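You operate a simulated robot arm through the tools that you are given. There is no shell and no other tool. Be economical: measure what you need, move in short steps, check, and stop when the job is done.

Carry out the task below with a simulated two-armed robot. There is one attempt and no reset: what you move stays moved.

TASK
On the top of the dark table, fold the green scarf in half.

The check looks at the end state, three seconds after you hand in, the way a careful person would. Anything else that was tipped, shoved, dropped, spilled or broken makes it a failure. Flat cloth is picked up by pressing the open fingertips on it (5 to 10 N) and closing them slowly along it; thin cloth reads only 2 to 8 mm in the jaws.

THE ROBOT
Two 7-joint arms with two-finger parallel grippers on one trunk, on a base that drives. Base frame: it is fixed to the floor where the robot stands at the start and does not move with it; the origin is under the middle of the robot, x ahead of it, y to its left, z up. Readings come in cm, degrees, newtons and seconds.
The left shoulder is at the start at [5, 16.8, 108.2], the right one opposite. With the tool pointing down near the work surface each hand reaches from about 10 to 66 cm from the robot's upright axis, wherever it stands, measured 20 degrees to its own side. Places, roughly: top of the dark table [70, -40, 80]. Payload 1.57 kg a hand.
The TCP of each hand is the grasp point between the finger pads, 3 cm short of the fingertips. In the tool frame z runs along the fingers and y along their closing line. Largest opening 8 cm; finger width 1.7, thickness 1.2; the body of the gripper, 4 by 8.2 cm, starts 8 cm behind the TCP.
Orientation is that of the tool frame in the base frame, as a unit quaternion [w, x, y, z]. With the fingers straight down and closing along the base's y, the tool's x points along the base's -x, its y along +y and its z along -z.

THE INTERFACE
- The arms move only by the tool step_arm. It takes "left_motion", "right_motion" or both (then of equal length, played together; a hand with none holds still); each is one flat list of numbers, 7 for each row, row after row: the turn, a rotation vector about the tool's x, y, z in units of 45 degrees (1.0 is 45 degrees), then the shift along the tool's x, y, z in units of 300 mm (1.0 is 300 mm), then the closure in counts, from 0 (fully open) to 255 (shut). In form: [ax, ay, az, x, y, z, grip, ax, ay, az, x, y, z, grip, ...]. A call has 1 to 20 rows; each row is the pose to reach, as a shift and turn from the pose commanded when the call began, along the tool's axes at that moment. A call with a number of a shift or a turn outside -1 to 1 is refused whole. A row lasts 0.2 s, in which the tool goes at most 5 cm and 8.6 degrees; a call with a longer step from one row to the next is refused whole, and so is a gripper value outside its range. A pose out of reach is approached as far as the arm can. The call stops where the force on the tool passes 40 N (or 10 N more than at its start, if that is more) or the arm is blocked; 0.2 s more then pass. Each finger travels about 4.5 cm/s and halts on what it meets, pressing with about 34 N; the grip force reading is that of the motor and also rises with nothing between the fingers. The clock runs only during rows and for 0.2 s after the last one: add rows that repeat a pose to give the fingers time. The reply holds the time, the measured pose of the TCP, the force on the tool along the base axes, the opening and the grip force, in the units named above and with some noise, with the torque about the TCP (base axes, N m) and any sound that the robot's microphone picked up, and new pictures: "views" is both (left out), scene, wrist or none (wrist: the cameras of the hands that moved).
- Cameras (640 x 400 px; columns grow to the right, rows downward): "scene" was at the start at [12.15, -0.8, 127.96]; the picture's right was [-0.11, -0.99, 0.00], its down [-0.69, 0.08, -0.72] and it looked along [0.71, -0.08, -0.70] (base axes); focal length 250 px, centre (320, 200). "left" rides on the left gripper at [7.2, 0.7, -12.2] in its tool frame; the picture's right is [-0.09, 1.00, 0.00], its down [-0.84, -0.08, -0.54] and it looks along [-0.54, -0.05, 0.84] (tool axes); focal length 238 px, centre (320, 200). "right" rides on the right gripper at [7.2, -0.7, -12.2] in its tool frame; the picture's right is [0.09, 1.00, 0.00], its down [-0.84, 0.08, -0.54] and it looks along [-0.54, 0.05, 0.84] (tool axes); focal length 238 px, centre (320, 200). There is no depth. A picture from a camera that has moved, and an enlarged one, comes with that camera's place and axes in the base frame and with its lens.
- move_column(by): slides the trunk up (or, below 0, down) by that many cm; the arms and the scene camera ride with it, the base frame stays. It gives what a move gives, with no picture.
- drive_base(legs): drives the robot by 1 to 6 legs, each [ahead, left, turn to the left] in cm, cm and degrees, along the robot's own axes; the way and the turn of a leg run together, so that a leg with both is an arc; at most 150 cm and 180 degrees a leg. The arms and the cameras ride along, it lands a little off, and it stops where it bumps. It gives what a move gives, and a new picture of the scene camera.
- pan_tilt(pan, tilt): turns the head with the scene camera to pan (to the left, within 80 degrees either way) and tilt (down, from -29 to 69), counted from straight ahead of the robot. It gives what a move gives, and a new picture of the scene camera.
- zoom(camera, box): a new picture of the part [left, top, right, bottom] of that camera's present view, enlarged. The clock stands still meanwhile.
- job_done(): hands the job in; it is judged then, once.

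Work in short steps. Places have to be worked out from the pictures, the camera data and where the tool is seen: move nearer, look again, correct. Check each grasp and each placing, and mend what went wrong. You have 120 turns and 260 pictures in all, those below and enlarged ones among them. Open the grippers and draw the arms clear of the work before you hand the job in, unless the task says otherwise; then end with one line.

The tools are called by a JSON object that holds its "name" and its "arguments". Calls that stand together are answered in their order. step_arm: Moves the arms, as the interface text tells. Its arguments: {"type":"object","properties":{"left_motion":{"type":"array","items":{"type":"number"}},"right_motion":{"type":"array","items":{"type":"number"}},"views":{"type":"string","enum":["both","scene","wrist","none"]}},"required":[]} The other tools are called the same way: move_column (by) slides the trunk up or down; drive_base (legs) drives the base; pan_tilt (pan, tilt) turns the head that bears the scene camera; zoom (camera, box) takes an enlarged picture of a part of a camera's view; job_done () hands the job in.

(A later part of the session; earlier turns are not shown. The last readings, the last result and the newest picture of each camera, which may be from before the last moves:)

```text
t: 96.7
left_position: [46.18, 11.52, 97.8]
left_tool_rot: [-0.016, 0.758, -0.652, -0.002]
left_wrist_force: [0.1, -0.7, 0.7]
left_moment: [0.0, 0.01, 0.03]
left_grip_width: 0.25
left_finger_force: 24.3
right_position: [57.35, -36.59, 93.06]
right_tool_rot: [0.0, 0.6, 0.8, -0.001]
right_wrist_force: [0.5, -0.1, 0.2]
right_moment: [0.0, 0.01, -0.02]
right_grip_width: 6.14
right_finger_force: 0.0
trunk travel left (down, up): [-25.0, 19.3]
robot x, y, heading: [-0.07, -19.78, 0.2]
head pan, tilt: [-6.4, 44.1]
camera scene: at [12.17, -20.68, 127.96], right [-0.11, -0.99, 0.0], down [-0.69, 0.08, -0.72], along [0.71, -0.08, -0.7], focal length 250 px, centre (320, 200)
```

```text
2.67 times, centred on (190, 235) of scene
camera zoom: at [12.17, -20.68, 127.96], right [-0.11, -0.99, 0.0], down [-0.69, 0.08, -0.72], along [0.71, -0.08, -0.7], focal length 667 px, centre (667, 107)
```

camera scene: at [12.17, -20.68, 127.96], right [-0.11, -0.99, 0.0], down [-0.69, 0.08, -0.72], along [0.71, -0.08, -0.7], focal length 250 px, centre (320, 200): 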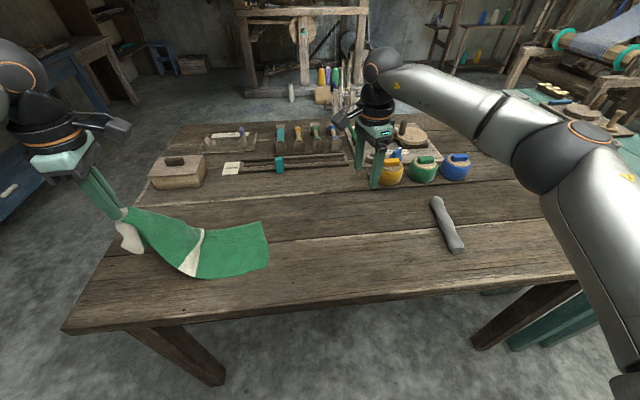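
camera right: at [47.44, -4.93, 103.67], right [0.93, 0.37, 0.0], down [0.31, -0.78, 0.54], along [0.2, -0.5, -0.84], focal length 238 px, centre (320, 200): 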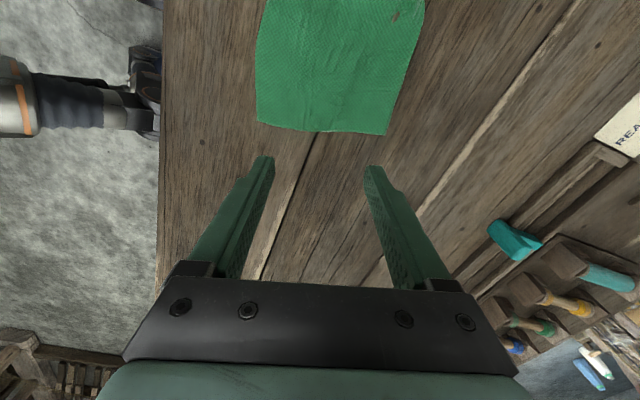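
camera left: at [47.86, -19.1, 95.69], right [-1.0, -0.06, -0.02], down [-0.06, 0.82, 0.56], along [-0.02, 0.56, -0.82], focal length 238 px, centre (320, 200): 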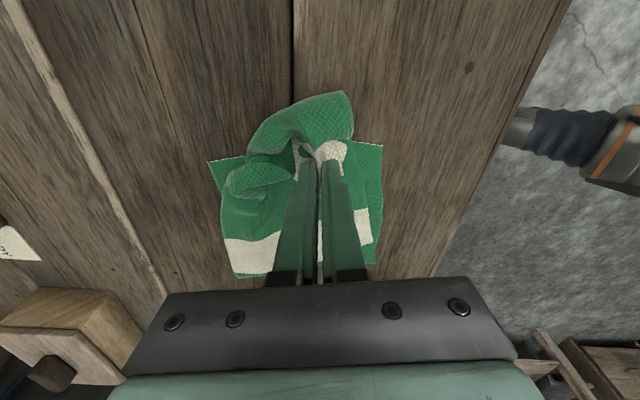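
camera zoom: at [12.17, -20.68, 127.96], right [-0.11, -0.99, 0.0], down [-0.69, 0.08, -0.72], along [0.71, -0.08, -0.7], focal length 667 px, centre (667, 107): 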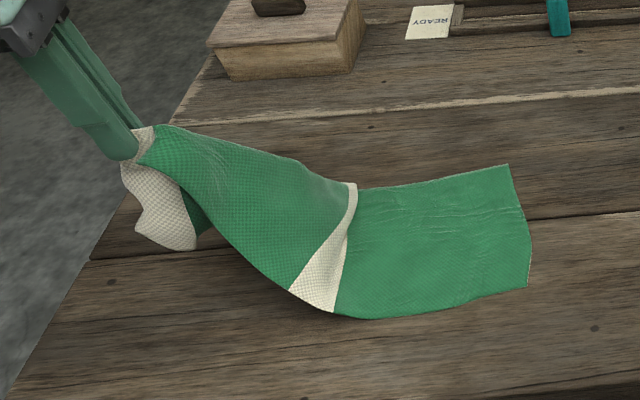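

The lower half is flat again. The crease drifts whenever the hand is too high for its position, so this time I'll descend along a diagonal as I cross over.

{"name": "step_arm", "arguments": {"left_motion": [0, 0, 0, 0.05, 0.004, 0.017, 255, 0, 0, 0, 0.11, 0.01, 0.043, 255, 0, 0, 0, 0.176, 0.015, 0.093, 255, 0, 0, 0, 0.243, 0.02, 0.16, 255, 0, 0, 0, 0.3095, 0.025, 0.23, 255, 0, 0, 0, 0.376, 0.03, 0.293, 255, 0, 0, 0, 0.443, 0.035, 0.35, 255, 0, 0, 0, 0.509, 0.04, 0.4, 255, 0, 0, 0, 0.576, 0.046, 0.44, 255, 0, 0, 0, 0.6, 0.048, 0.45, 255]}}

{"name": "zoom", "arguments": {"camera": "scene", "box": [100, 180, 340, 330]}}

```text
t: 98.9
left_position: [47.57, -6.03, 83.64]
left_tool_rot: [-0.017, 0.758, -0.652, -0.003]
left_wrist_force: [-0.6, -0.1, -0.6]
left_moment: [-0.01, -0.03, 0.0]
left_grip_width: 0.22
left_finger_force: 23.4
right_position: [57.42, -36.68, 93.05]
right_tool_rot: [0.0, 0.6, 0.8, 0.0]
right_wrist_force: [0.1, 0.7, -1.1]
right_moment: [0.04, 0.0, 0.02]
right_grip_width: 6.11
right_finger_force: 0.0
trunk travel left (down, up): [-25.0, 19.3]
robot x, y, heading: [0.04, -19.9, 0.0]
head pan, tilt: [-6.4, 44.1]
camera scene: at [12.17, -20.68, 127.96], right [-0.11, -0.99, 0.0], down [-0.69, 0.08, -0.72], along [0.71, -0.08, -0.7], focal length 250 px, centre (320, 200)
camera left: at [47.74, -13.6, 95.71], right [-1.0, -0.06, -0.02], down [-0.06, 0.82, 0.56], along [-0.02, 0.57, -0.82], focal length 238 px, centre (320, 200)
```

scene: 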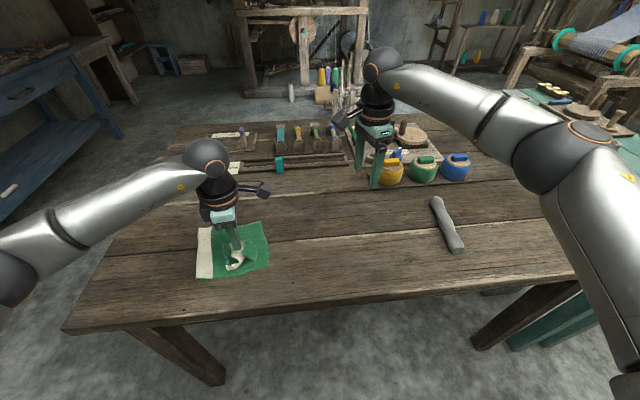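
left: 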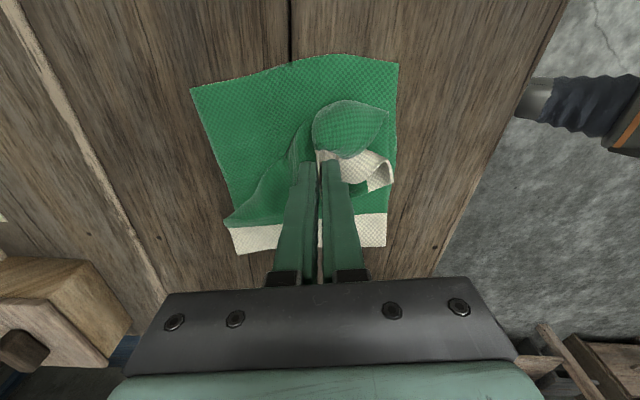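

```text
2.67 times, centred on (220, 255) of scene
camera zoom: at [12.17, -20.68, 127.96], right [-0.11, -0.99, 0.0], down [-0.69, 0.08, -0.72], along [0.71, -0.08, -0.7], focal length 667 px, centre (587, 53)
```

zoom: 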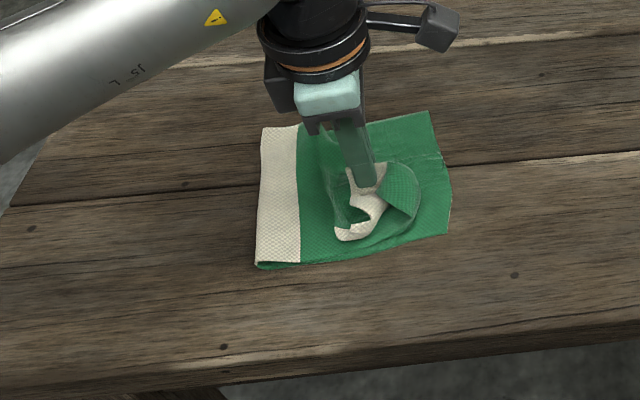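

The crease held better, but a loop stands in front of the grip. I'll lift slightly and bring the end further over the loop to the right edge, then lower it.

{"name": "step_arm", "arguments": {"left_motion": [0, 0, 0, 0.02, 0, -0.07, 255, 0, 0, 0, 0.06, 0.005, -0.12, 255, 0, 0, 0, 0.11, 0.01, -0.12, 255, 0, 0, 0, 0.16, 0.015, -0.1, 255, 0, 0, 0, 0.21, 0.02, -0.08, 255, 0, 0, 0, 0.21, 0.02, -0.03, 255, 0, 0, 0, 0.2, 0.02, 0.02, 255]}}

{"name": "zoom", "arguments": {"camera": "scene", "box": [100, 180, 340, 330]}}

```text
t: 100.5
left_position: [48.07, -12.0, 82.91]
left_tool_rot: [-0.017, 0.758, -0.652, -0.002]
left_wrist_force: [-0.5, 0.3, 0.7]
left_moment: [0.03, -0.01, 0.01]
left_grip_width: 0.25
left_finger_force: 24.3
right_position: [57.42, -36.68, 92.98]
right_tool_rot: [0.0, 0.599, 0.801, 0.0]
right_wrist_force: [0.8, 0.5, 0.5]
right_moment: [-0.05, 0.0, 0.0]
right_grip_width: 6.11
right_finger_force: 0.0
trunk travel left (down, up): [-25.0, 19.3]
robot x, y, heading: [-0.18, -19.89, -0.0]
head pan, tilt: [-6.4, 44.1]
camera scene: at [12.17, -20.67, 127.96], right [-0.11, -0.99, 0.0], down [-0.69, 0.08, -0.72], along [0.71, -0.08, -0.7], focal length 250 px, centre (320, 200)
camera left: at [48.17, -19.58, 94.92], right [-1.0, -0.06, -0.02], down [-0.06, 0.82, 0.56], along [-0.02, 0.56, -0.82], focal length 238 px, centre (320, 200)
```

scene: 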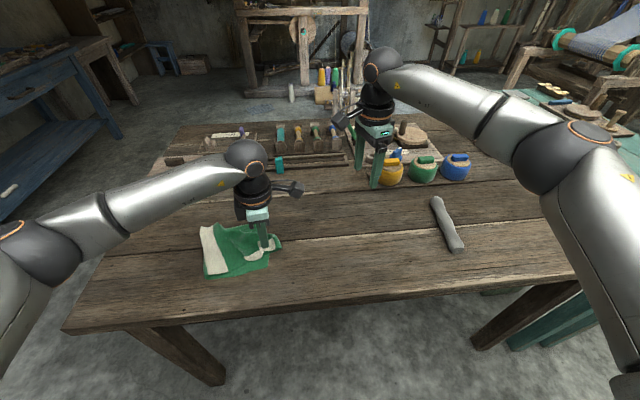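
left: 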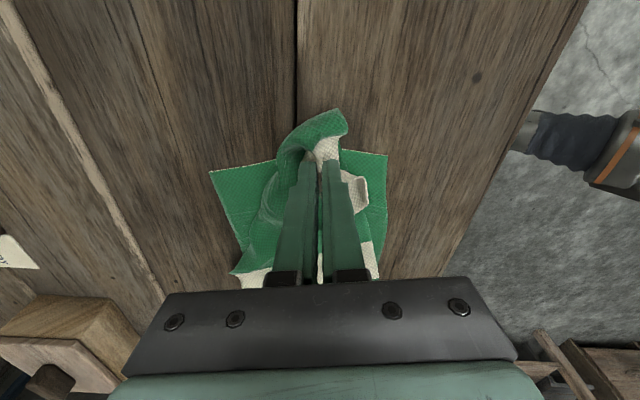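

```text
2.67 times, centred on (220, 255) of scene
camera zoom: at [12.17, -20.67, 127.96], right [-0.11, -0.99, 0.0], down [-0.69, 0.08, -0.72], along [0.71, -0.08, -0.7], focal length 667 px, centre (587, 53)
```

zoom: 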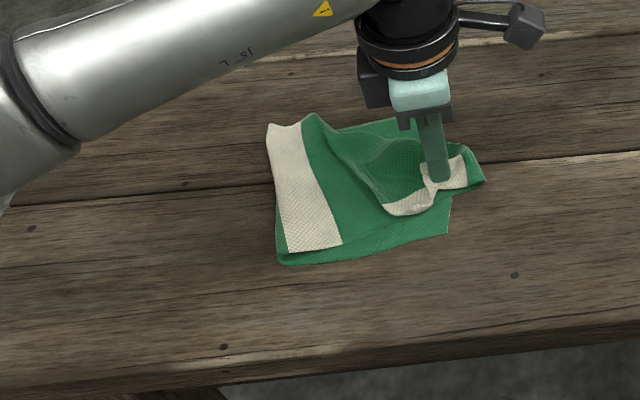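

The grip direction keeps forcing a loop, so I'll change the approach. I'll lay the white end flat again, shifted right so the whole scarf is well on the table. Then I'll fold the clean right end over with the left hand, tilting the hand as it goes. First, lift back.

{"name": "step_arm", "arguments": {"left_motion": [0, 0, 0, -0.04, -0.003, -0.12, 255, 0, 0, 0, -0.1, -0.01, -0.23, 255, 0, 0, 0, -0.2, -0.02, -0.33, 255, 0, 0, 0, -0.32, -0.03, -0.42, 255, 0, 0, 0, -0.45, -0.043, -0.47, 255, 0, 0, 0, -0.57, -0.054, -0.48, 255, 0, 0, 0, -0.7, -0.065, -0.47, 255, 0, 0, 0, -0.8, -0.074, -0.44, 255, 0, 0, 0, -0.8, -0.074, -0.44, 255], "right_motion": [0, 0, 0, 0.1, 0, 0, 60, 0, 0, 0, 0.2, 0, 0, 60, 0, 0, 0, 0.3, 0, 0, 60, 0, 0, 0, 0.4, -0.02, 0, 60, 0, 0, 0, 0.5, -0.03, 0, 60, 0, 0, 0, 0.6, -0.04, 0, 60, 0, 0, 0, 0.7, -0.04, 0, 60, 0, 0, 0, 0.78, -0.04, 0, 60, 0, 0, 0, 0.86, -0.04, 0, 60]}}

```text
t: 102.5
left_position: [46.56, 11.69, 96.79]
left_tool_rot: [-0.017, 0.758, -0.652, -0.002]
left_wrist_force: [1.0, 0.6, 0.3]
left_moment: [0.0, 0.0, 0.0]
left_grip_width: 0.27
left_finger_force: 23.9
right_position: [49.43, -12.41, 93.07]
right_tool_rot: [0.001, 0.6, 0.8, -0.001]
right_wrist_force: [-0.7, 0.1, -0.1]
right_moment: [0.01, 0.03, 0.0]
right_grip_width: 6.13
right_finger_force: 0.1
trunk travel left (down, up): [-25.0, 19.3]
robot x, y, heading: [0.16, -19.88, 0.0]
head pan, tilt: [-6.4, 44.1]
camera scene: at [12.16, -20.66, 127.96], right [-0.11, -0.99, 0.0], down [-0.69, 0.08, -0.72], along [0.71, -0.08, -0.7], focal length 250 px, centre (320, 200)
camera right: at [46.71, -5.84, 105.3], right [0.93, 0.37, 0.0], down [0.31, -0.78, 0.54], along [0.2, -0.5, -0.84], focal length 238 px, centre (320, 200)
camera left: at [46.65, 4.17, 108.82], right [-1.0, -0.06, -0.02], down [-0.06, 0.82, 0.56], along [-0.02, 0.56, -0.83], focal length 238 px, centre (320, 200)
```

scene: 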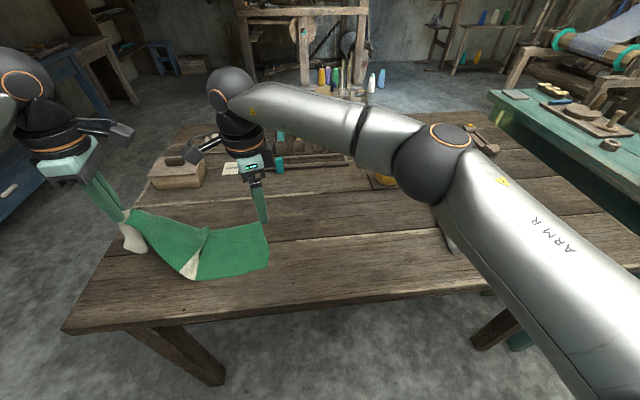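
right: 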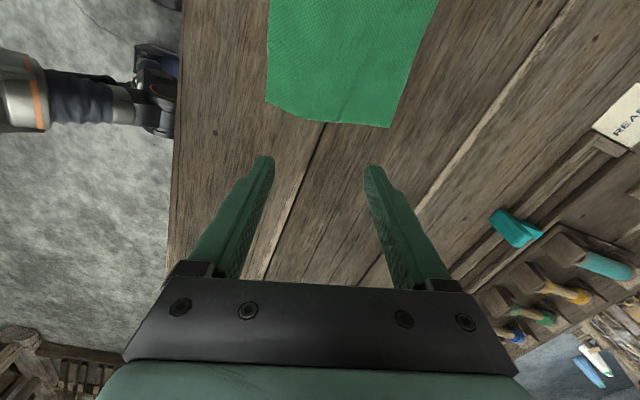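
left: 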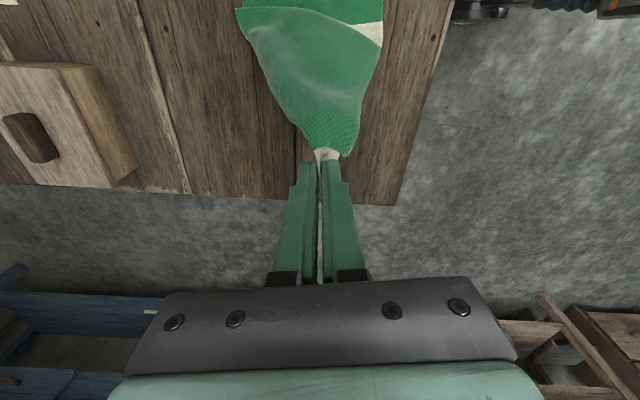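

Next I'll pin the right end with the right hand.

{"name": "step_arm", "arguments": {"right_motion": [0, 0, 0, 0.05, 0, 0.1, 60, 0, 0, 0, 0.1, 0, 0.2, 60, 0, 0, 0, 0.1, 0, 0.3, 60, 0, 0, 0, 0.1, 0, 0.38, 60, 0, 0, 0, 0.1, 0, 0.404, 60, 0, 0, 0, 0.1, 0, 0.404, 60], "views": "none"}}

```text
t: 103.9
left_position: [46.43, 11.64, 96.94]
left_tool_rot: [-0.018, 0.757, -0.653, -0.002]
left_wrist_force: [0.5, -0.7, -0.4]
left_moment: [-0.02, 0.02, 0.01]
left_grip_width: 0.27
left_finger_force: 23.7
right_position: [48.47, -9.46, 81.26]
right_tool_rot: [0.001, 0.601, 0.8, 0.002]
right_wrist_force: [0.5, -0.1, 27.6]
right_moment: [-0.28, 0.89, 0.03]
right_grip_width: 6.11
right_finger_force: 0.1
trunk travel left (down, up): [-25.0, 19.3]
robot x, y, heading: [0.11, -19.93, 0.3]
head pan, tilt: [-6.4, 44.1]
```

The press is firm at 27 N, so I'll ease it a bit. Then I'll drag the scarf 11 cm to the right with both hands together.

{"name": "step_arm", "arguments": {"left_motion": [0, 0, 0, 0, 0, 0, 255, 0, 0, 0, 0.045, 0.007, 0, 255, 0, 0, 0, 0.09, 0.014, 0, 255, 0, 0, 0, 0.135, 0.02, 0, 255, 0, 0, 0, 0.18, 0.027, 0, 255, 0, 0, 0, 0.225, 0.034, 0, 255, 0, 0, 0, 0.27, 0.04, 0, 255, 0, 0, 0, 0.315, 0.047, 0, 255, 0, 0, 0, 0.362, 0.0546, 0, 255], "right_motion": [0, 0, 0, 0, 0, -0.002, 60, 0, 0, 0, -0.044, -0.0127, -0.002, 60, 0, 0, 0, -0.088, -0.0254, -0.002, 60, 0, 0, 0, -0.132, -0.038, -0.002, 60, 0, 0, 0, -0.176, -0.051, -0.002, 60, 0, 0, 0, -0.22, -0.0635, -0.002, 60, 0, 0, 0, -0.264, -0.076, -0.002, 60, 0, 0, 0, -0.308, -0.089, -0.002, 60, 0, 0, 0, -0.352, -0.1016, -0.002, 60], "views": "scene"}}

```text
t: 105.9
left_position: [46.28, 0.63, 96.63]
left_tool_rot: [-0.017, 0.758, -0.652, -0.003]
left_wrist_force: [0.9, -0.8, 0.4]
left_moment: [0.02, 0.02, 0.03]
left_grip_width: 0.25
left_finger_force: 24.1
right_position: [48.45, -20.61, 81.16]
right_tool_rot: [0.0, 0.6, 0.8, 0.001]
right_wrist_force: [0.0, 4.0, 18.0]
right_moment: [-0.03, 0.51, -0.1]
right_grip_width: 6.02
right_finger_force: 0.0
trunk travel left (down, up): [-25.0, 19.3]
robot x, y, heading: [0.21, -20.17, 0.1]
head pan, tilt: [-6.4, 44.1]
camera scene: at [12.05, -20.66, 127.97], right [-0.11, -0.99, 0.0], down [-0.69, 0.08, -0.72], along [0.71, -0.08, -0.69], focal length 250 px, centre (320, 200)
```

scene: 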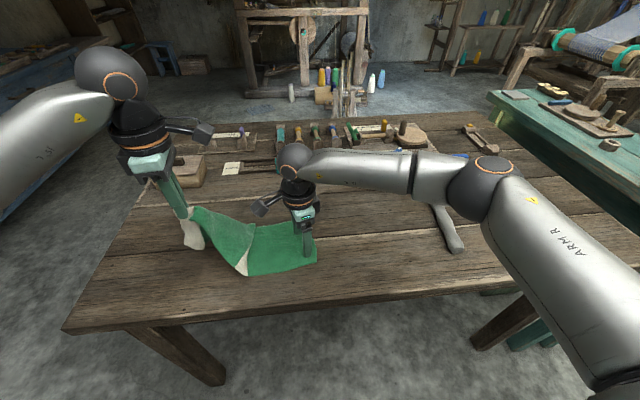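

The drag worked and the right end is now near y = -22. I'll lay the white end down toward +y, keeping it taut against the pin.

{"name": "step_arm", "arguments": {"left_motion": [0, 0, 0, -0.06, -0.009, 0.02, 255, 0, 0, 0, -0.12, -0.018, 0.05, 255, 0, 0, 0, -0.18, -0.027, 0.09, 255, 0, 0, 0, -0.24, -0.036, 0.14, 255, 0, 0, 0, -0.3, -0.045, 0.2, 255, 0, 0, 0, -0.36, -0.054, 0.26, 255, 0, 0, 0, -0.42, -0.063, 0.33, 255, 0, 0, 0, -0.46, -0.07, 0.4, 255, 0, 0, 0, -0.494, -0.0745, 0.453, 255, 0, 0, 0, -0.494, -0.0745, 0.453, 255]}}

{"name": "zoom", "arguments": {"camera": "scene", "box": [90, 160, 330, 310]}}

```text
t: 108.1
left_position: [46.67, 15.89, 83.5]
left_tool_rot: [-0.017, 0.757, -0.653, -0.002]
left_wrist_force: [-0.2, -12.6, -0.6]
left_moment: [-0.33, -0.01, -0.02]
left_grip_width: 0.25
left_finger_force: 24.2
right_position: [48.46, -20.41, 81.17]
right_tool_rot: [0.0, 0.6, 0.8, 0.002]
right_wrist_force: [0.6, 9.3, 13.5]
right_moment: [0.13, 0.39, -0.28]
right_grip_width: 5.87
right_finger_force: 0.0
trunk travel left (down, up): [-25.0, 19.3]
robot x, y, heading: [-0.09, -19.75, 0.0]
head pan, tilt: [-6.4, 44.1]
camera scene: at [12.07, -20.7, 127.97], right [-0.11, -0.99, 0.0], down [-0.69, 0.08, -0.72], along [0.71, -0.08, -0.69], focal length 250 px, centre (320, 200)
camera left: at [46.73, 8.32, 95.48], right [-1.0, -0.06, -0.02], down [-0.06, 0.82, 0.56], along [-0.01, 0.56, -0.83], focal length 238 px, centre (320, 200)
```

scene: 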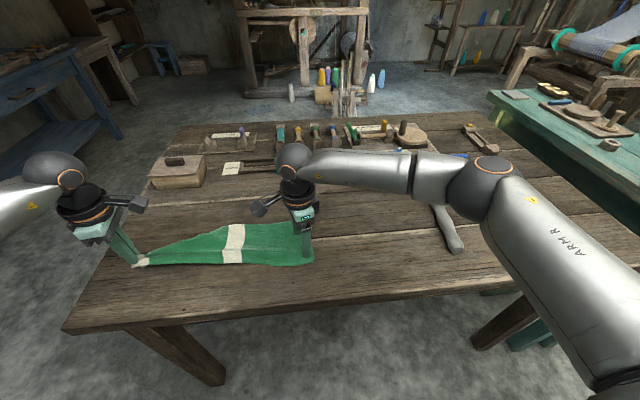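
left: 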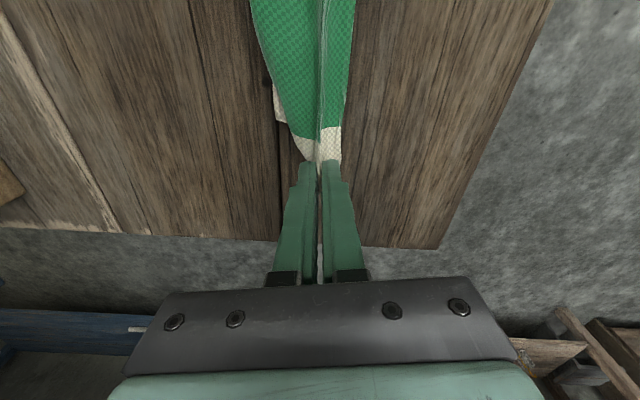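

```text
2.67 times, centred on (210, 235) of scene
camera zoom: at [12.07, -20.7, 127.97], right [-0.11, -0.99, 0.0], down [-0.69, 0.08, -0.72], along [0.71, -0.08, -0.69], focal length 667 px, centre (613, 107)
```

zoom: 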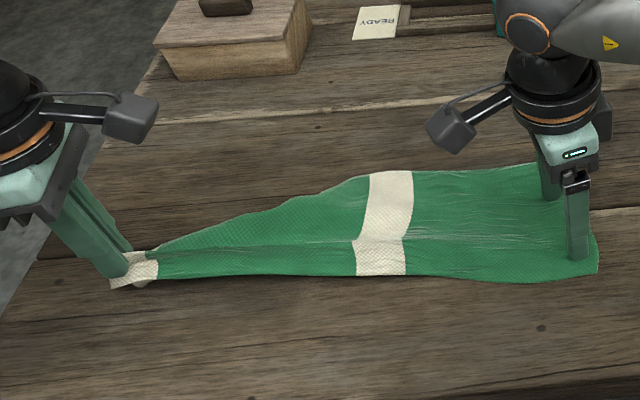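

Taut and straight. I'll relax slightly, lower, release the white end, and raise both hands.

{"name": "step_arm", "arguments": {"left_motion": [0, 0, 0, 0.03, 0, 0.03, 255, 0, 0, 0, 0.03, 0, 0.06, 255, 0, 0, 0, 0.03, 0, 0.06, 200, 0, 0, 0, 0.03, 0, 0.055, 150, 0, 0, 0, 0.03, 0, 0.05, 100, 0, 0, 0, 0.03, 0, 0.04, 60, 0, 0, 0, 0.03, 0, 0.0, 60, 0, 0, 0, 0.03, 0, -0.1, 60, 0, 0, 0, 0.03, 0, -0.2, 60], "right_motion": [0, 0, 0, 0, 0, 0, 60, 0, 0, 0, 0, 0, 0, 60, 0, 0, 0, 0, 0, 0, 60, 0, 0, 0, 0, 0, 0, 60, 0, 0, 0, 0, 0, -0.02, 60, 0, 0, 0, 0, 0, -0.08, 60, 0, 0, 0, 0, 0, -0.18, 60, 0, 0, 0, -0.05, 0, -0.3, 60, 0, 0, 0, -0.15, 0, -0.4, 60]}}

{"name": "zoom", "arguments": {"camera": "scene", "box": [90, 160, 330, 310]}}

```text
t: 110.1
left_position: [46.7, 15.0, 89.37]
left_tool_rot: [-0.017, 0.758, -0.652, -0.003]
left_wrist_force: [-0.7, -0.8, -0.1]
left_moment: [0.02, 0.02, -0.04]
left_grip_width: 6.14
left_finger_force: 0.1
right_position: [49.77, -24.84, 93.0]
right_tool_rot: [0.0, 0.599, 0.801, 0.001]
right_wrist_force: [-1.0, 0.0, 0.7]
right_moment: [-0.02, 0.02, 0.04]
right_grip_width: 6.13
right_finger_force: 0.1
trunk travel left (down, up): [-25.0, 19.3]
robot x, y, heading: [0.09, -19.79, -0.1]
head pan, tilt: [-6.4, 44.1]
camera scene: at [12.15, -20.72, 127.95], right [-0.11, -0.99, 0.0], down [-0.69, 0.08, -0.72], along [0.71, -0.08, -0.7], focal length 250 px, centre (320, 200)
camera right: at [47.04, -18.35, 105.2], right [0.93, 0.37, 0.0], down [0.31, -0.78, 0.54], along [0.2, -0.5, -0.84], focal length 238 px, centre (320, 200)
camera left: at [46.85, 7.37, 101.39], right [-1.0, -0.06, -0.02], down [-0.06, 0.82, 0.57], along [-0.02, 0.57, -0.82], focal length 238 px, centre (320, 200)
```

scene: 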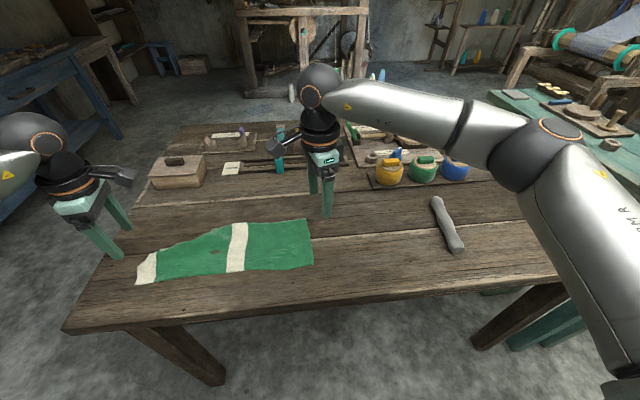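
right: 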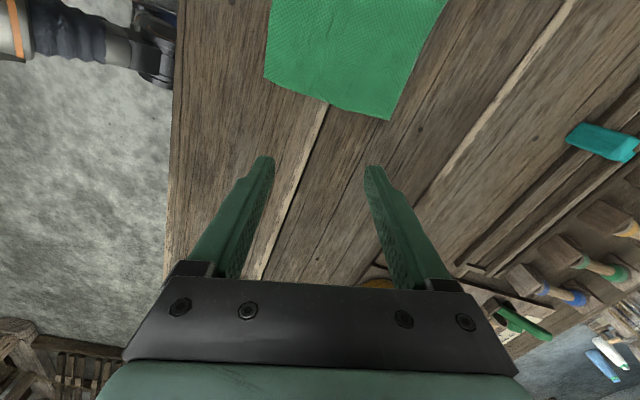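
left: 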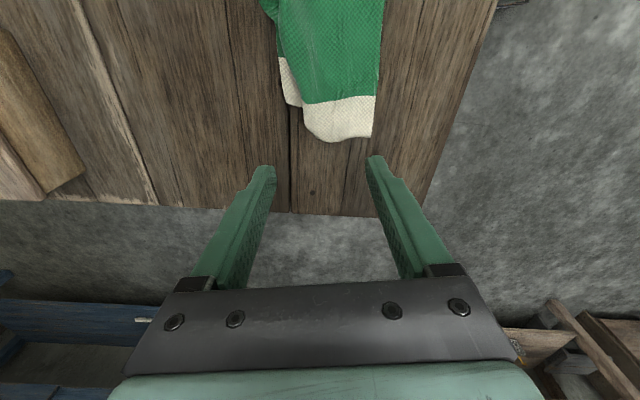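

```text
2.67 times, centred on (210, 235) of scene
camera zoom: at [12.15, -20.72, 127.95], right [-0.11, -0.99, 0.0], down [-0.69, 0.08, -0.72], along [0.71, -0.08, -0.7], focal length 667 px, centre (613, 107)
```

zoom: 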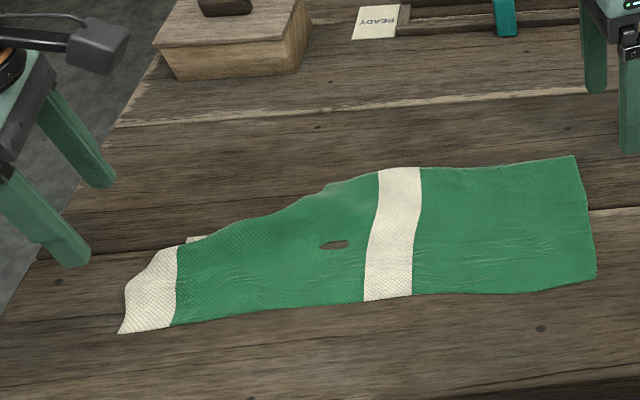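

Nearly flat, but the far-left corner is tucked under. I'll regrasp the white end nearer the near corner, lift it so the tucked corner drops free, then lay it down while moving toward the robot.

{"name": "step_arm", "arguments": {"left_motion": [0, 0, 0, 0.025, 0.078, 0, 121, 0, 0, 0, 0.025, 0.078, 0.08, 121, 0, 0, 0, 0.025, 0.078, 0.16, 121, 0, 0, 0, 0.025, 0.078, 0.24, 121, 0, 0, 0, 0.025, 0.078, 0.27, 121, 0, 0, 0, 0.025, 0.078, 0.273, 121, 0, 0, 0, 0.025, 0.078, 0.273, 121], "views": "wrist"}}

```text
t: 111.7
left_position: [44.59, 14.02, 81.24]
left_tool_rot: [-0.017, 0.757, -0.653, -0.002]
left_wrist_force: [0.7, 0.6, 10.6]
left_moment: [-0.06, -0.02, -0.02]
left_grip_width: 4.25
left_finger_force: 0.2
right_position: [49.7, -24.92, 92.97]
right_tool_rot: [0.0, 0.6, 0.8, 0.0]
right_wrist_force: [-1.0, -0.2, 0.4]
right_moment: [0.01, 0.01, -0.03]
right_grip_width: 6.14
right_finger_force: 0.0
trunk travel left (down, up): [-25.0, 19.3]
robot x, y, heading: [0.0, -20.18, 0.2]
head pan, tilt: [-6.4, 44.1]
camera left: at [44.66, 6.45, 93.24], right [-1.0, -0.06, -0.02], down [-0.06, 0.82, 0.56], along [-0.01, 0.57, -0.82], focal length 238 px, centre (320, 200)
```

left: 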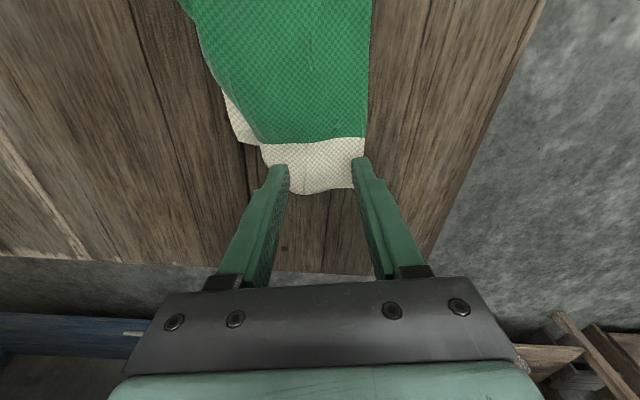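

One finger is at the very edge. I'll shift 0.7 cm inward, press, and close.

{"name": "step_arm", "arguments": {"left_motion": [0, 0, 0, 0, 0, -0.02, 121, 0, 0, 0, 0, -0.023, -0.02, 121, 0, 0, 0, 0, -0.023, 0, 121, 0, 0, 0, 0, -0.023, 0, 130, 0, 0, 0, 0, -0.023, 0, 140, 0, 0, 0, 0, -0.023, 0, 150, 0, 0, 0, 0, -0.023, 0, 160, 0, 0, 0, 0, -0.023, 0, 170, 0, 0, 0, 0, -0.023, 0, 180, 0, 0, 0, 0, -0.023, 0, 190, 0, 0, 0, 0, -0.023, 0, 200, 0, 0, 0, 0, -0.023, 0, 210, 0, 0, 0, 0, -0.023, 0, 220, 0, 0, 0, 0, -0.023, 0, 230, 0, 0, 0, 0, -0.023, 0, 240, 0, 0, 0, 0, -0.023, 0, 250, 0, 0, 0, 0, -0.023, 0, 255, 0, 0, 0, 0, -0.023, 0, 255, 0, 0, 0, 0, -0.023, 0, 255], "views": "wrist"}}

```text
t: 115.7
left_position: [45.24, 14.11, 81.19]
left_tool_rot: [-0.018, 0.758, -0.652, -0.002]
left_wrist_force: [-1.9, 1.0, 17.4]
left_moment: [-0.13, 0.0, -0.07]
left_grip_width: 0.26
left_finger_force: 23.7
right_position: [49.6, -24.94, 92.95]
right_tool_rot: [0.001, 0.6, 0.8, 0.0]
right_wrist_force: [0.0, -0.3, -0.6]
right_moment: [0.0, -0.01, 0.0]
right_grip_width: 6.11
right_finger_force: 0.0
trunk travel left (down, up): [-25.0, 19.3]
robot x, y, heading: [0.02, -20.0, 0.4]
head pan, tilt: [-6.4, 44.1]
camera left: at [45.33, 6.55, 93.26], right [-1.0, -0.06, -0.02], down [-0.06, 0.82, 0.57], along [-0.02, 0.57, -0.82], focal length 238 px, centre (320, 200)
```

left: 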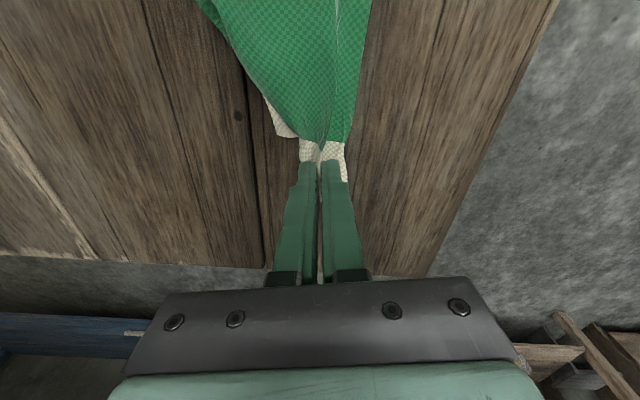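

Held. I'll lift and shift away from the robot so the tucked corner drops, then descend while moving back toward the robot.

{"name": "step_arm", "arguments": {"left_motion": [0, 0, 0, 0, -0.02, -0.1, 255, 0, 0, 0, 0.01, -0.06, -0.2, 255, 0, 0, 0, 0.02, -0.12, -0.3, 255, 0, 0, 0, 0.025, -0.165, -0.36, 255, 0, 0, 0, 0.025, -0.165, -0.36, 255, 0, 0, 0, 0.025, -0.165, -0.36, 255, 0, 0, 0, 0.025, -0.165, -0.25, 255, 0, 0, 0, 0.015, -0.125, -0.2, 255, 0, 0, 0, 0.005, -0.085, -0.15, 255, 0, 0, 0, -0.005, -0.045, -0.11, 255, 0, 0, 0, -0.015, 0, -0.07, 255, 0, 0, 0, -0.024, 0.047, -0.03, 255, 0, 0, 0, -0.024, 0.047, -0.03, 255]}}

{"name": "zoom", "arguments": {"camera": "scene", "box": [90, 160, 330, 310]}}

```text
t: 118.5
left_position: [43.84, 14.57, 81.86]
left_tool_rot: [-0.017, 0.758, -0.652, -0.003]
left_wrist_force: [0.3, -0.7, -0.4]
left_moment: [-0.02, -0.01, 0.0]
left_grip_width: 0.21
left_finger_force: 24.1
right_position: [49.93, -24.75, 92.89]
right_tool_rot: [0.0, 0.6, 0.8, 0.001]
right_wrist_force: [-0.6, -0.7, 0.6]
right_moment: [0.01, -0.01, 0.0]
right_grip_width: 6.12
right_finger_force: 0.1
trunk travel left (down, up): [-25.0, 19.3]
robot x, y, heading: [0.05, -20.09, 0.2]
head pan, tilt: [-6.4, 44.1]
camera scene: at [12.17, -20.68, 127.96], right [-0.11, -0.99, 0.0], down [-0.69, 0.08, -0.72], along [0.71, -0.08, -0.7], focal length 250 px, centre (320, 200)
camera left: at [43.78, 7.08, 93.86], right [-1.0, -0.06, -0.02], down [-0.06, 0.82, 0.57], along [-0.02, 0.57, -0.82], focal length 238 px, centre (320, 200)
```

scene: 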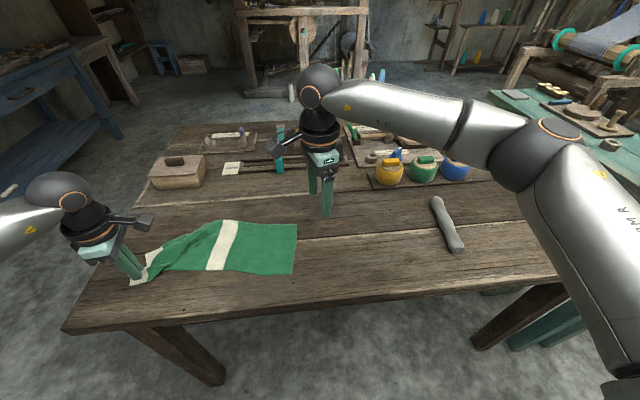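
left: 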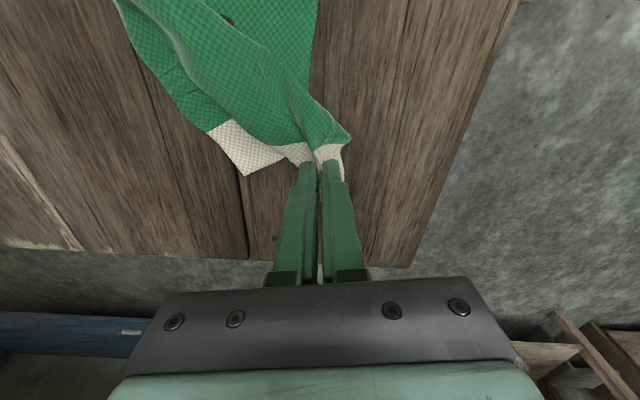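

```text
2.67 times, centred on (210, 235) of scene
camera zoom: at [12.17, -20.68, 127.96], right [-0.11, -0.99, 0.0], down [-0.69, 0.08, -0.72], along [0.71, -0.08, -0.7], focal length 667 px, centre (613, 107)
```

zoom: 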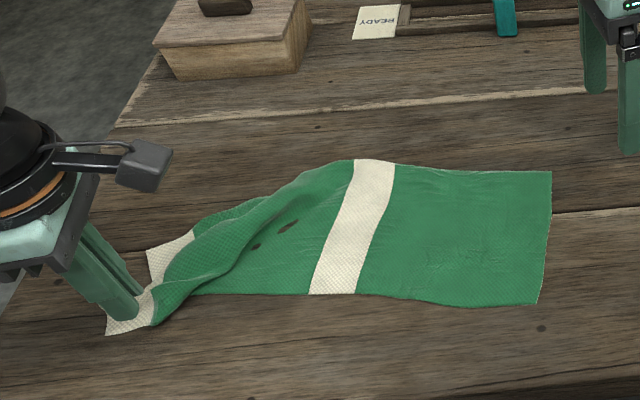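

The far corner is out from under now, but a slack ridge remains. I'll release, then press on that far corner and drag it outward to spread the cloth.

{"name": "step_arm", "arguments": {"left_motion": [0, 0, 0, 0, 0, 0.01, 200, 0, 0, 0, 0, 0, 0.01, 150, 0, 0, 0, 0, 0, 0.005, 100, 0, 0, 0, 0, 0, 0, 60, 0, 0, 0, 0, 0, -0.05, 60, 0, 0, 0, 0, 0, -0.15, 60, 0, 0, 0, 0, 0, -0.25, 60]}}

{"name": "zoom", "arguments": {"camera": "scene", "box": [90, 160, 330, 310]}}

```text
t: 120.1
left_position: [43.56, 14.52, 89.41]
left_tool_rot: [-0.016, 0.758, -0.652, -0.003]
left_wrist_force: [-0.8, 0.6, -0.3]
left_moment: [-0.05, 0.0, 0.0]
left_grip_width: 6.15
left_finger_force: 0.0
right_position: [49.69, -24.89, 92.98]
right_tool_rot: [0.0, 0.6, 0.8, 0.0]
right_wrist_force: [-0.1, -0.6, 0.2]
right_moment: [0.02, 0.01, 0.04]
right_grip_width: 6.11
right_finger_force: 0.0
trunk travel left (down, up): [-25.0, 19.3]
robot x, y, heading: [-0.0, -19.94, 0.0]
head pan, tilt: [-6.4, 44.1]
camera scene: at [12.17, -20.69, 127.95], right [-0.11, -0.99, 0.0], down [-0.69, 0.08, -0.72], along [0.71, -0.08, -0.7], focal length 250 px, centre (320, 200)
camera left: at [43.9, 6.84, 101.51], right [-1.0, -0.06, -0.02], down [-0.06, 0.82, 0.57], along [-0.02, 0.57, -0.82], focal length 238 px, centre (320, 200)
```

scene: 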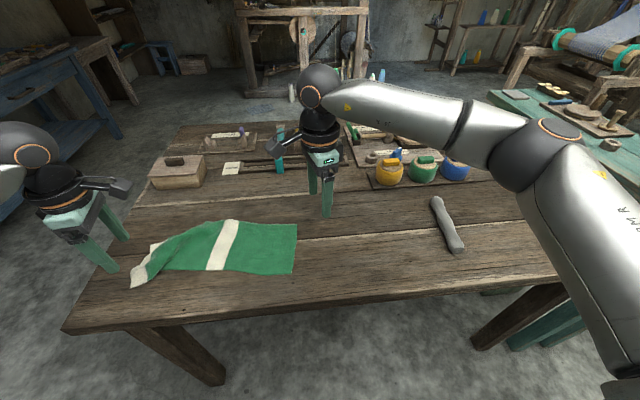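
left: 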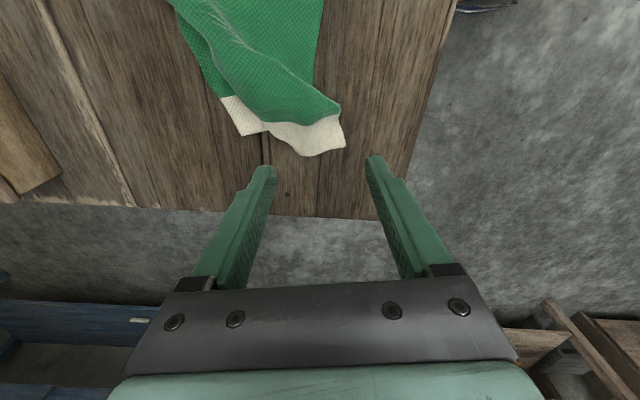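

```text
2.67 times, centred on (210, 235) of scene
camera zoom: at [12.17, -20.69, 127.95], right [-0.11, -0.99, 0.0], down [-0.69, 0.08, -0.72], along [0.71, -0.08, -0.7], focal length 667 px, centre (613, 107)
```

zoom: 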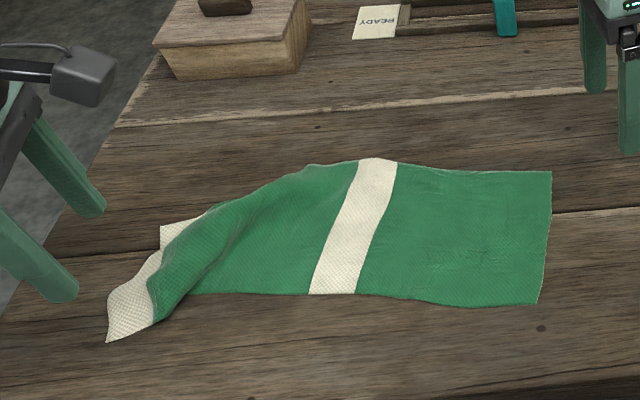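

The far corner is still partly under the ridge, with a white patch showing near (51.6, 13.7). I'll press a closed fingertip there and drag it outward.

{"name": "step_arm", "arguments": {"left_motion": [0, 0, 0, 0.02, -0.08, 0, 255, 0, 0, 0, 0.04, -0.16, 0, 255, 0, 0, 0, 0.067, -0.266, 0, 255, 0, 0, 0, 0.067, -0.266, 0.06, 255, 0, 0, 0, 0.067, -0.266, 0.14, 255, 0, 0, 0, 0.067, -0.266, 0.2, 255, 0, 0, 0, 0.067, -0.266, 0.25, 255, 0, 0, 0, 0.067, -0.266, 0.25, 255], "views": "wrist"}}

```text
t: 121.9
left_position: [51.96, 13.8, 82.2]
left_tool_rot: [-0.017, 0.758, -0.652, -0.003]
left_wrist_force: [0.5, 0.0, 0.1]
left_moment: [-0.02, 0.01, 0.0]
left_grip_width: 0.0
left_finger_force: 21.6
right_position: [49.81, -24.89, 92.88]
right_tool_rot: [-0.001, 0.6, 0.8, 0.0]
right_wrist_force: [-0.1, -1.2, -1.0]
right_moment: [0.0, 0.0, 0.03]
right_grip_width: 6.12
right_finger_force: 0.0
trunk travel left (down, up): [-25.0, 19.3]
robot x, y, heading: [0.26, -19.71, 0.1]
head pan, tilt: [-6.4, 44.1]
camera left: at [52.09, 6.27, 94.13], right [-1.0, -0.06, -0.02], down [-0.06, 0.82, 0.57], along [-0.02, 0.57, -0.82], focal length 238 px, centre (320, 200)
```

left: 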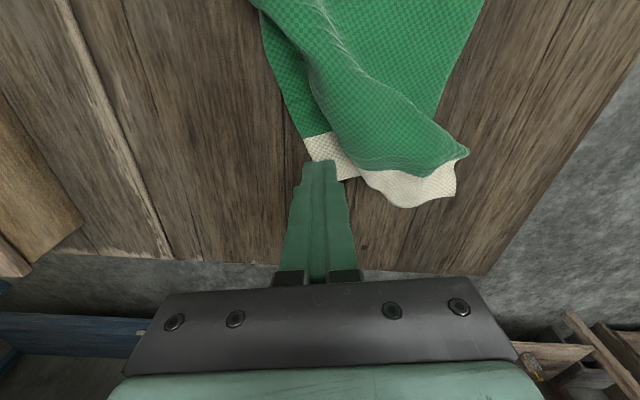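

The tip is just over the corner patch. I'll nudge in, press, and drag about 5 cm away from the robot.

{"name": "step_arm", "arguments": {"left_motion": [0, 0, 0, 0.02, 0.013, 0.02, 255, 0, 0, 0, 0.02, 0.013, 0.04, 255, 0, 0, 0, 0.02, 0.013, 0.041, 255, 0, 0, 0, 0.024, -0.01, 0.041, 255, 0, 0, 0, 0.028, -0.04, 0.041, 255, 0, 0, 0, 0.033, -0.07, 0.041, 255, 0, 0, 0, 0.037, -0.1, 0.041, 255, 0, 0, 0, 0.042, -0.13, 0.041, 255, 0, 0, 0, 0.045, -0.16, 0.041, 255], "views": "wrist"}}

{"name": "zoom", "arguments": {"camera": "scene", "box": [90, 160, 330, 310]}}

```text
t: 123.9
left_position: [56.77, 13.27, 81.14]
left_tool_rot: [-0.018, 0.758, -0.652, -0.003]
left_wrist_force: [-6.1, -1.4, 20.7]
left_moment: [-0.15, 0.27, -0.03]
left_grip_width: 0.0
left_finger_force: 21.9
right_position: [49.56, -24.99, 92.9]
right_tool_rot: [0.001, 0.599, 0.801, 0.001]
right_wrist_force: [0.6, -1.0, -0.6]
right_moment: [-0.02, 0.02, -0.03]
right_grip_width: 6.12
right_finger_force: 0.0
trunk travel left (down, up): [-25.0, 19.3]
robot x, y, heading: [-0.1, -19.95, 0.3]
head pan, tilt: [-6.4, 44.1]
camera left: at [56.83, 5.65, 93.17], right [-1.0, -0.06, -0.02], down [-0.06, 0.82, 0.57], along [-0.01, 0.57, -0.82], focal length 238 px, centre (320, 200)
```

left: 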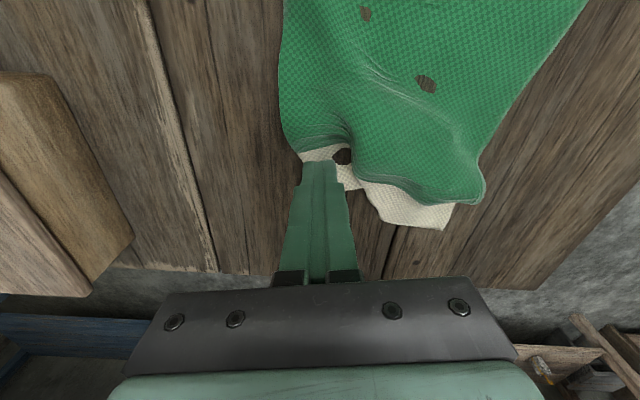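

```text
2.67 times, centred on (210, 235) of scene
camera zoom: at [11.94, -20.8, 127.99], right [-0.11, -0.99, 0.0], down [-0.69, 0.08, -0.72], along [0.72, -0.08, -0.69], focal length 667 px, centre (613, 107)
```

zoom: 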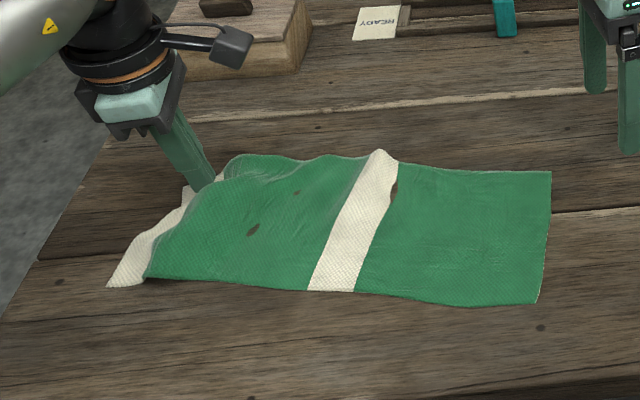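

Dragging works very well and the far corner is nearly out. I'll keep pressing and drag it 3.5 cm toward +y to smooth out the bulge.

{"name": "step_arm", "arguments": {"left_motion": [0, 0, 0, -0.03, -0.01, -0.001, 255, 0, 0, 0, -0.06, -0.02, -0.001, 255, 0, 0, 0, -0.09, -0.027, -0.001, 255, 0, 0, 0, -0.113, -0.034, -0.001, 255, 0, 0, 0, -0.113, -0.034, -0.03, 255, 0, 0, 0, -0.113, -0.034, -0.12, 255, 0, 0, 0, -0.113, -0.034, -0.25, 255], "views": "wrist"}}

{"name": "zoom", "arguments": {"camera": "scene", "box": [90, 160, 330, 310]}}

```text
t: 125.5
left_position: [57.3, 16.78, 88.53]
left_tool_rot: [-0.017, 0.758, -0.652, -0.003]
left_wrist_force: [-0.2, 0.6, 0.5]
left_moment: [0.03, -0.01, 0.05]
left_grip_width: 0.01
left_finger_force: 21.1
right_position: [49.83, -24.77, 92.91]
right_tool_rot: [0.001, 0.6, 0.8, 0.0]
right_wrist_force: [0.0, -0.5, 0.1]
right_moment: [-0.03, 0.03, 0.01]
right_grip_width: 6.11
right_finger_force: 0.0
trunk travel left (down, up): [-25.0, 19.3]
robot x, y, heading: [-0.16, -19.92, 0.3]
head pan, tilt: [-6.4, 44.1]
camera left: at [57.38, 9.11, 100.54], right [-1.0, -0.06, -0.02], down [-0.06, 0.82, 0.57], along [-0.02, 0.57, -0.82], focal length 238 px, centre (320, 200)
```

left: 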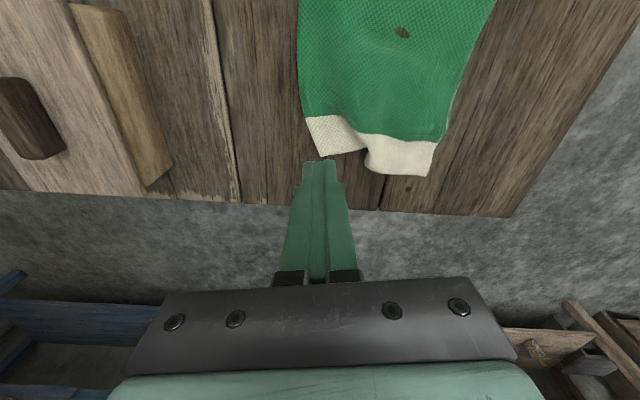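

```text
2.67 times, centred on (210, 235) of scene
camera zoom: at [12.15, -20.7, 127.95], right [-0.11, -0.99, 0.0], down [-0.69, 0.08, -0.72], along [0.71, -0.08, -0.7], focal length 667 px, centre (613, 107)
```

zoom: 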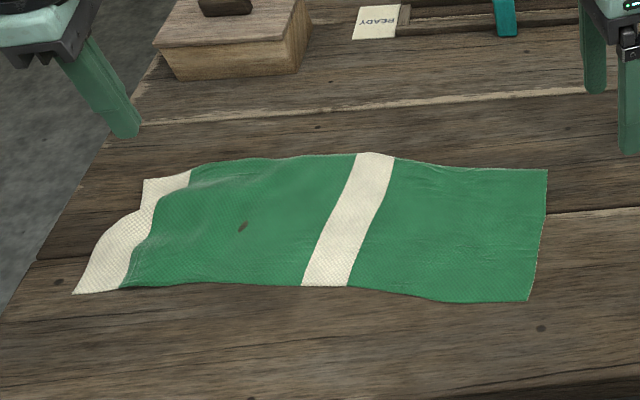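

The scarf is now almost perfectly flat. I'll move the right hand out of the way and bring the left hand to the clean right end, around (47.9, -17), aligning its jaws with that edge.

{"name": "step_arm", "arguments": {"left_motion": [0, 0, 0, 0.08, 0.036, -0.05, 96, 0, 0, 0, 0.16, 0.072, -0.1, 96, 0, 0, 0, 0.24, 0.108, -0.1, 96, 0, 0, 0, 0.32, 0.144, -0.1, 96, 0, 0, 0, 0.4, 0.18, -0.1, 96, 0, 0, 0, 0.48, 0.216, -0.1, 96, 0, 0, 0, 0.568, 0.254, -0.1, 96], "right_motion": [0, 0, 0, -0.1, -0.02, 0, 255, 0, 0, 0, -0.2, -0.04, 0, 255, 0, 0, 0, -0.3, -0.06, 0, 255, 0, 0, 0, -0.4, -0.08, 0, 255, 0, 0, 0, -0.5, -0.1, 0, 255, 0, 0, 0, -0.6, -0.12, 0, 255, 0, 0, 0, -0.65, -0.14, 0, 255], "views": "none"}}

{"name": "step_arm", "arguments": {"left_motion": [0, 0, 0.06, 0.08, 0.036, 0, 96, 0, 0, 0.13, 0.16, 0.072, 0, 96, 0, 0, 0.19, 0.24, 0.108, 0.03, 96, 0, 0, 0.26, 0.32, 0.144, 0.06, 96, 0, 0, 0.32, 0.4, 0.18, 0.1, 96, 0, 0, 0.37, 0.498, 0.223, 0.15, 96], "views": "both"}}

```text
t: 127.1
left_position: [52.1, -1.43, 90.96]
left_tool_rot: [-0.017, 0.759, -0.651, -0.003]
left_wrist_force: [-0.8, 1.1, 1.1]
left_moment: [-0.01, 0.01, -0.02]
left_grip_width: 4.97
left_finger_force: 0.1
right_position: [51.07, -44.78, 92.91]
right_tool_rot: [0.0, 0.599, 0.8, 0.0]
right_wrist_force: [0.5, -0.1, -0.9]
right_moment: [0.02, -0.02, 0.02]
right_grip_width: 0.0
right_finger_force: 21.5
trunk travel left (down, up): [-25.0, 19.3]
robot x, y, heading: [0.22, -19.85, 0.2]
head pan, tilt: [-6.4, 44.1]
```

```text
t: 128.5
left_position: [47.95, -17.05, 85.74]
left_tool_rot: [0.017, -0.656, 0.755, 0.006]
left_wrist_force: [-0.9, 0.0, 0.8]
left_moment: [0.03, 0.03, -0.03]
left_grip_width: 5.01
left_finger_force: 0.0
right_position: [50.96, -44.77, 92.93]
right_tool_rot: [0.0, 0.6, 0.8, 0.0]
right_wrist_force: [0.4, -0.5, 0.6]
right_moment: [0.03, 0.01, 0.0]
right_grip_width: 0.0
right_finger_force: 20.8
trunk travel left (down, up): [-25.0, 19.3]
robot x, y, heading: [-0.22, -19.98, 0.0]
head pan, tilt: [-6.4, 44.1]
camera scene: at [12.18, -20.7, 127.96], right [-0.11, -0.99, 0.0], down [-0.69, 0.08, -0.72], along [0.71, -0.08, -0.7], focal length 250 px, centre (320, 200)
camera left: at [46.1, -24.57, 97.78], right [-0.97, 0.23, -0.01], down [0.18, 0.8, 0.57], along [0.14, 0.55, -0.82], focal length 238 px, centre (320, 200)
```

scene: 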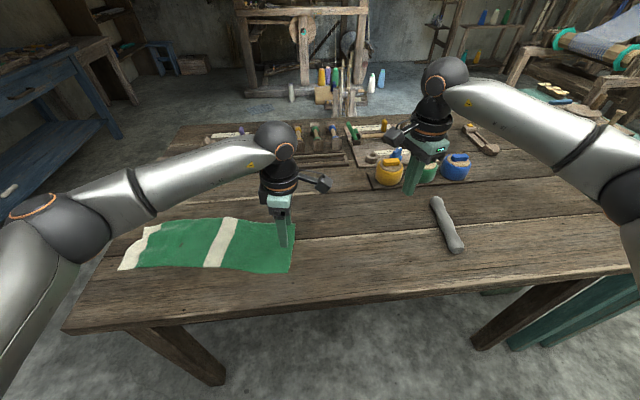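
left: 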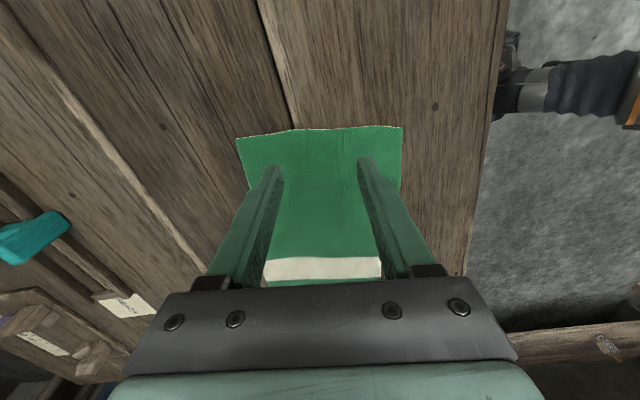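

The jaws are centred about 1.2 cm inside the right edge. I'll descend and press.

{"name": "step_arm", "arguments": {"left_motion": [0, 0, 0, 0.01, 0, 0.05, 96, 0, 0, 0, 0.01, 0, 0.1, 96, 0, 0, 0, 0.01, 0, 0.14, 96, 0, 0, 0, 0.01, 0, 0.154, 96, 0, 0, 0, 0.01, 0, 0.154, 96], "views": "none"}}

```text
t: 129.7
left_position: [48.07, -17.2, 81.28]
left_tool_rot: [0.017, -0.656, 0.755, 0.004]
left_wrist_force: [-0.1, 0.2, -0.4]
left_moment: [0.0, 0.01, -0.02]
left_grip_width: 4.99
left_finger_force: 0.0
right_position: [51.0, -44.79, 92.94]
right_tool_rot: [0.0, 0.6, 0.8, 0.0]
right_wrist_force: [-0.7, 0.0, 0.4]
right_moment: [0.04, 0.0, 0.0]
right_grip_width: 0.01
right_finger_force: 21.2
trunk travel left (down, up): [-25.0, 19.3]
robot x, y, heading: [0.07, -20.07, 0.2]
head pan, tilt: [-6.4, 44.1]
```

A touch lower.

{"name": "step_arm", "arguments": {"left_motion": [0, 0, 0, 0, 0, 0.006, 96, 0, 0, 0, 0, 0, 0.009, 96, 0, 0, 0, 0, 0, 0.009, 96], "views": "none"}}

```text
t: 130.5
left_position: [48.05, -17.14, 81.15]
left_tool_rot: [0.017, -0.656, 0.755, 0.005]
left_wrist_force: [0.7, 1.0, 10.7]
left_moment: [0.05, 0.32, -0.07]
left_grip_width: 4.94
left_finger_force: 0.0
right_position: [50.92, -44.76, 92.97]
right_tool_rot: [0.0, 0.6, 0.8, -0.001]
right_wrist_force: [-0.7, 0.2, 0.0]
right_moment: [-0.01, 0.02, 0.01]
right_grip_width: 0.0
right_finger_force: 21.0
trunk travel left (down, up): [-25.0, 19.3]
robot x, y, heading: [-0.25, -19.86, 0.2]
head pan, tilt: [-6.4, 44.1]
```

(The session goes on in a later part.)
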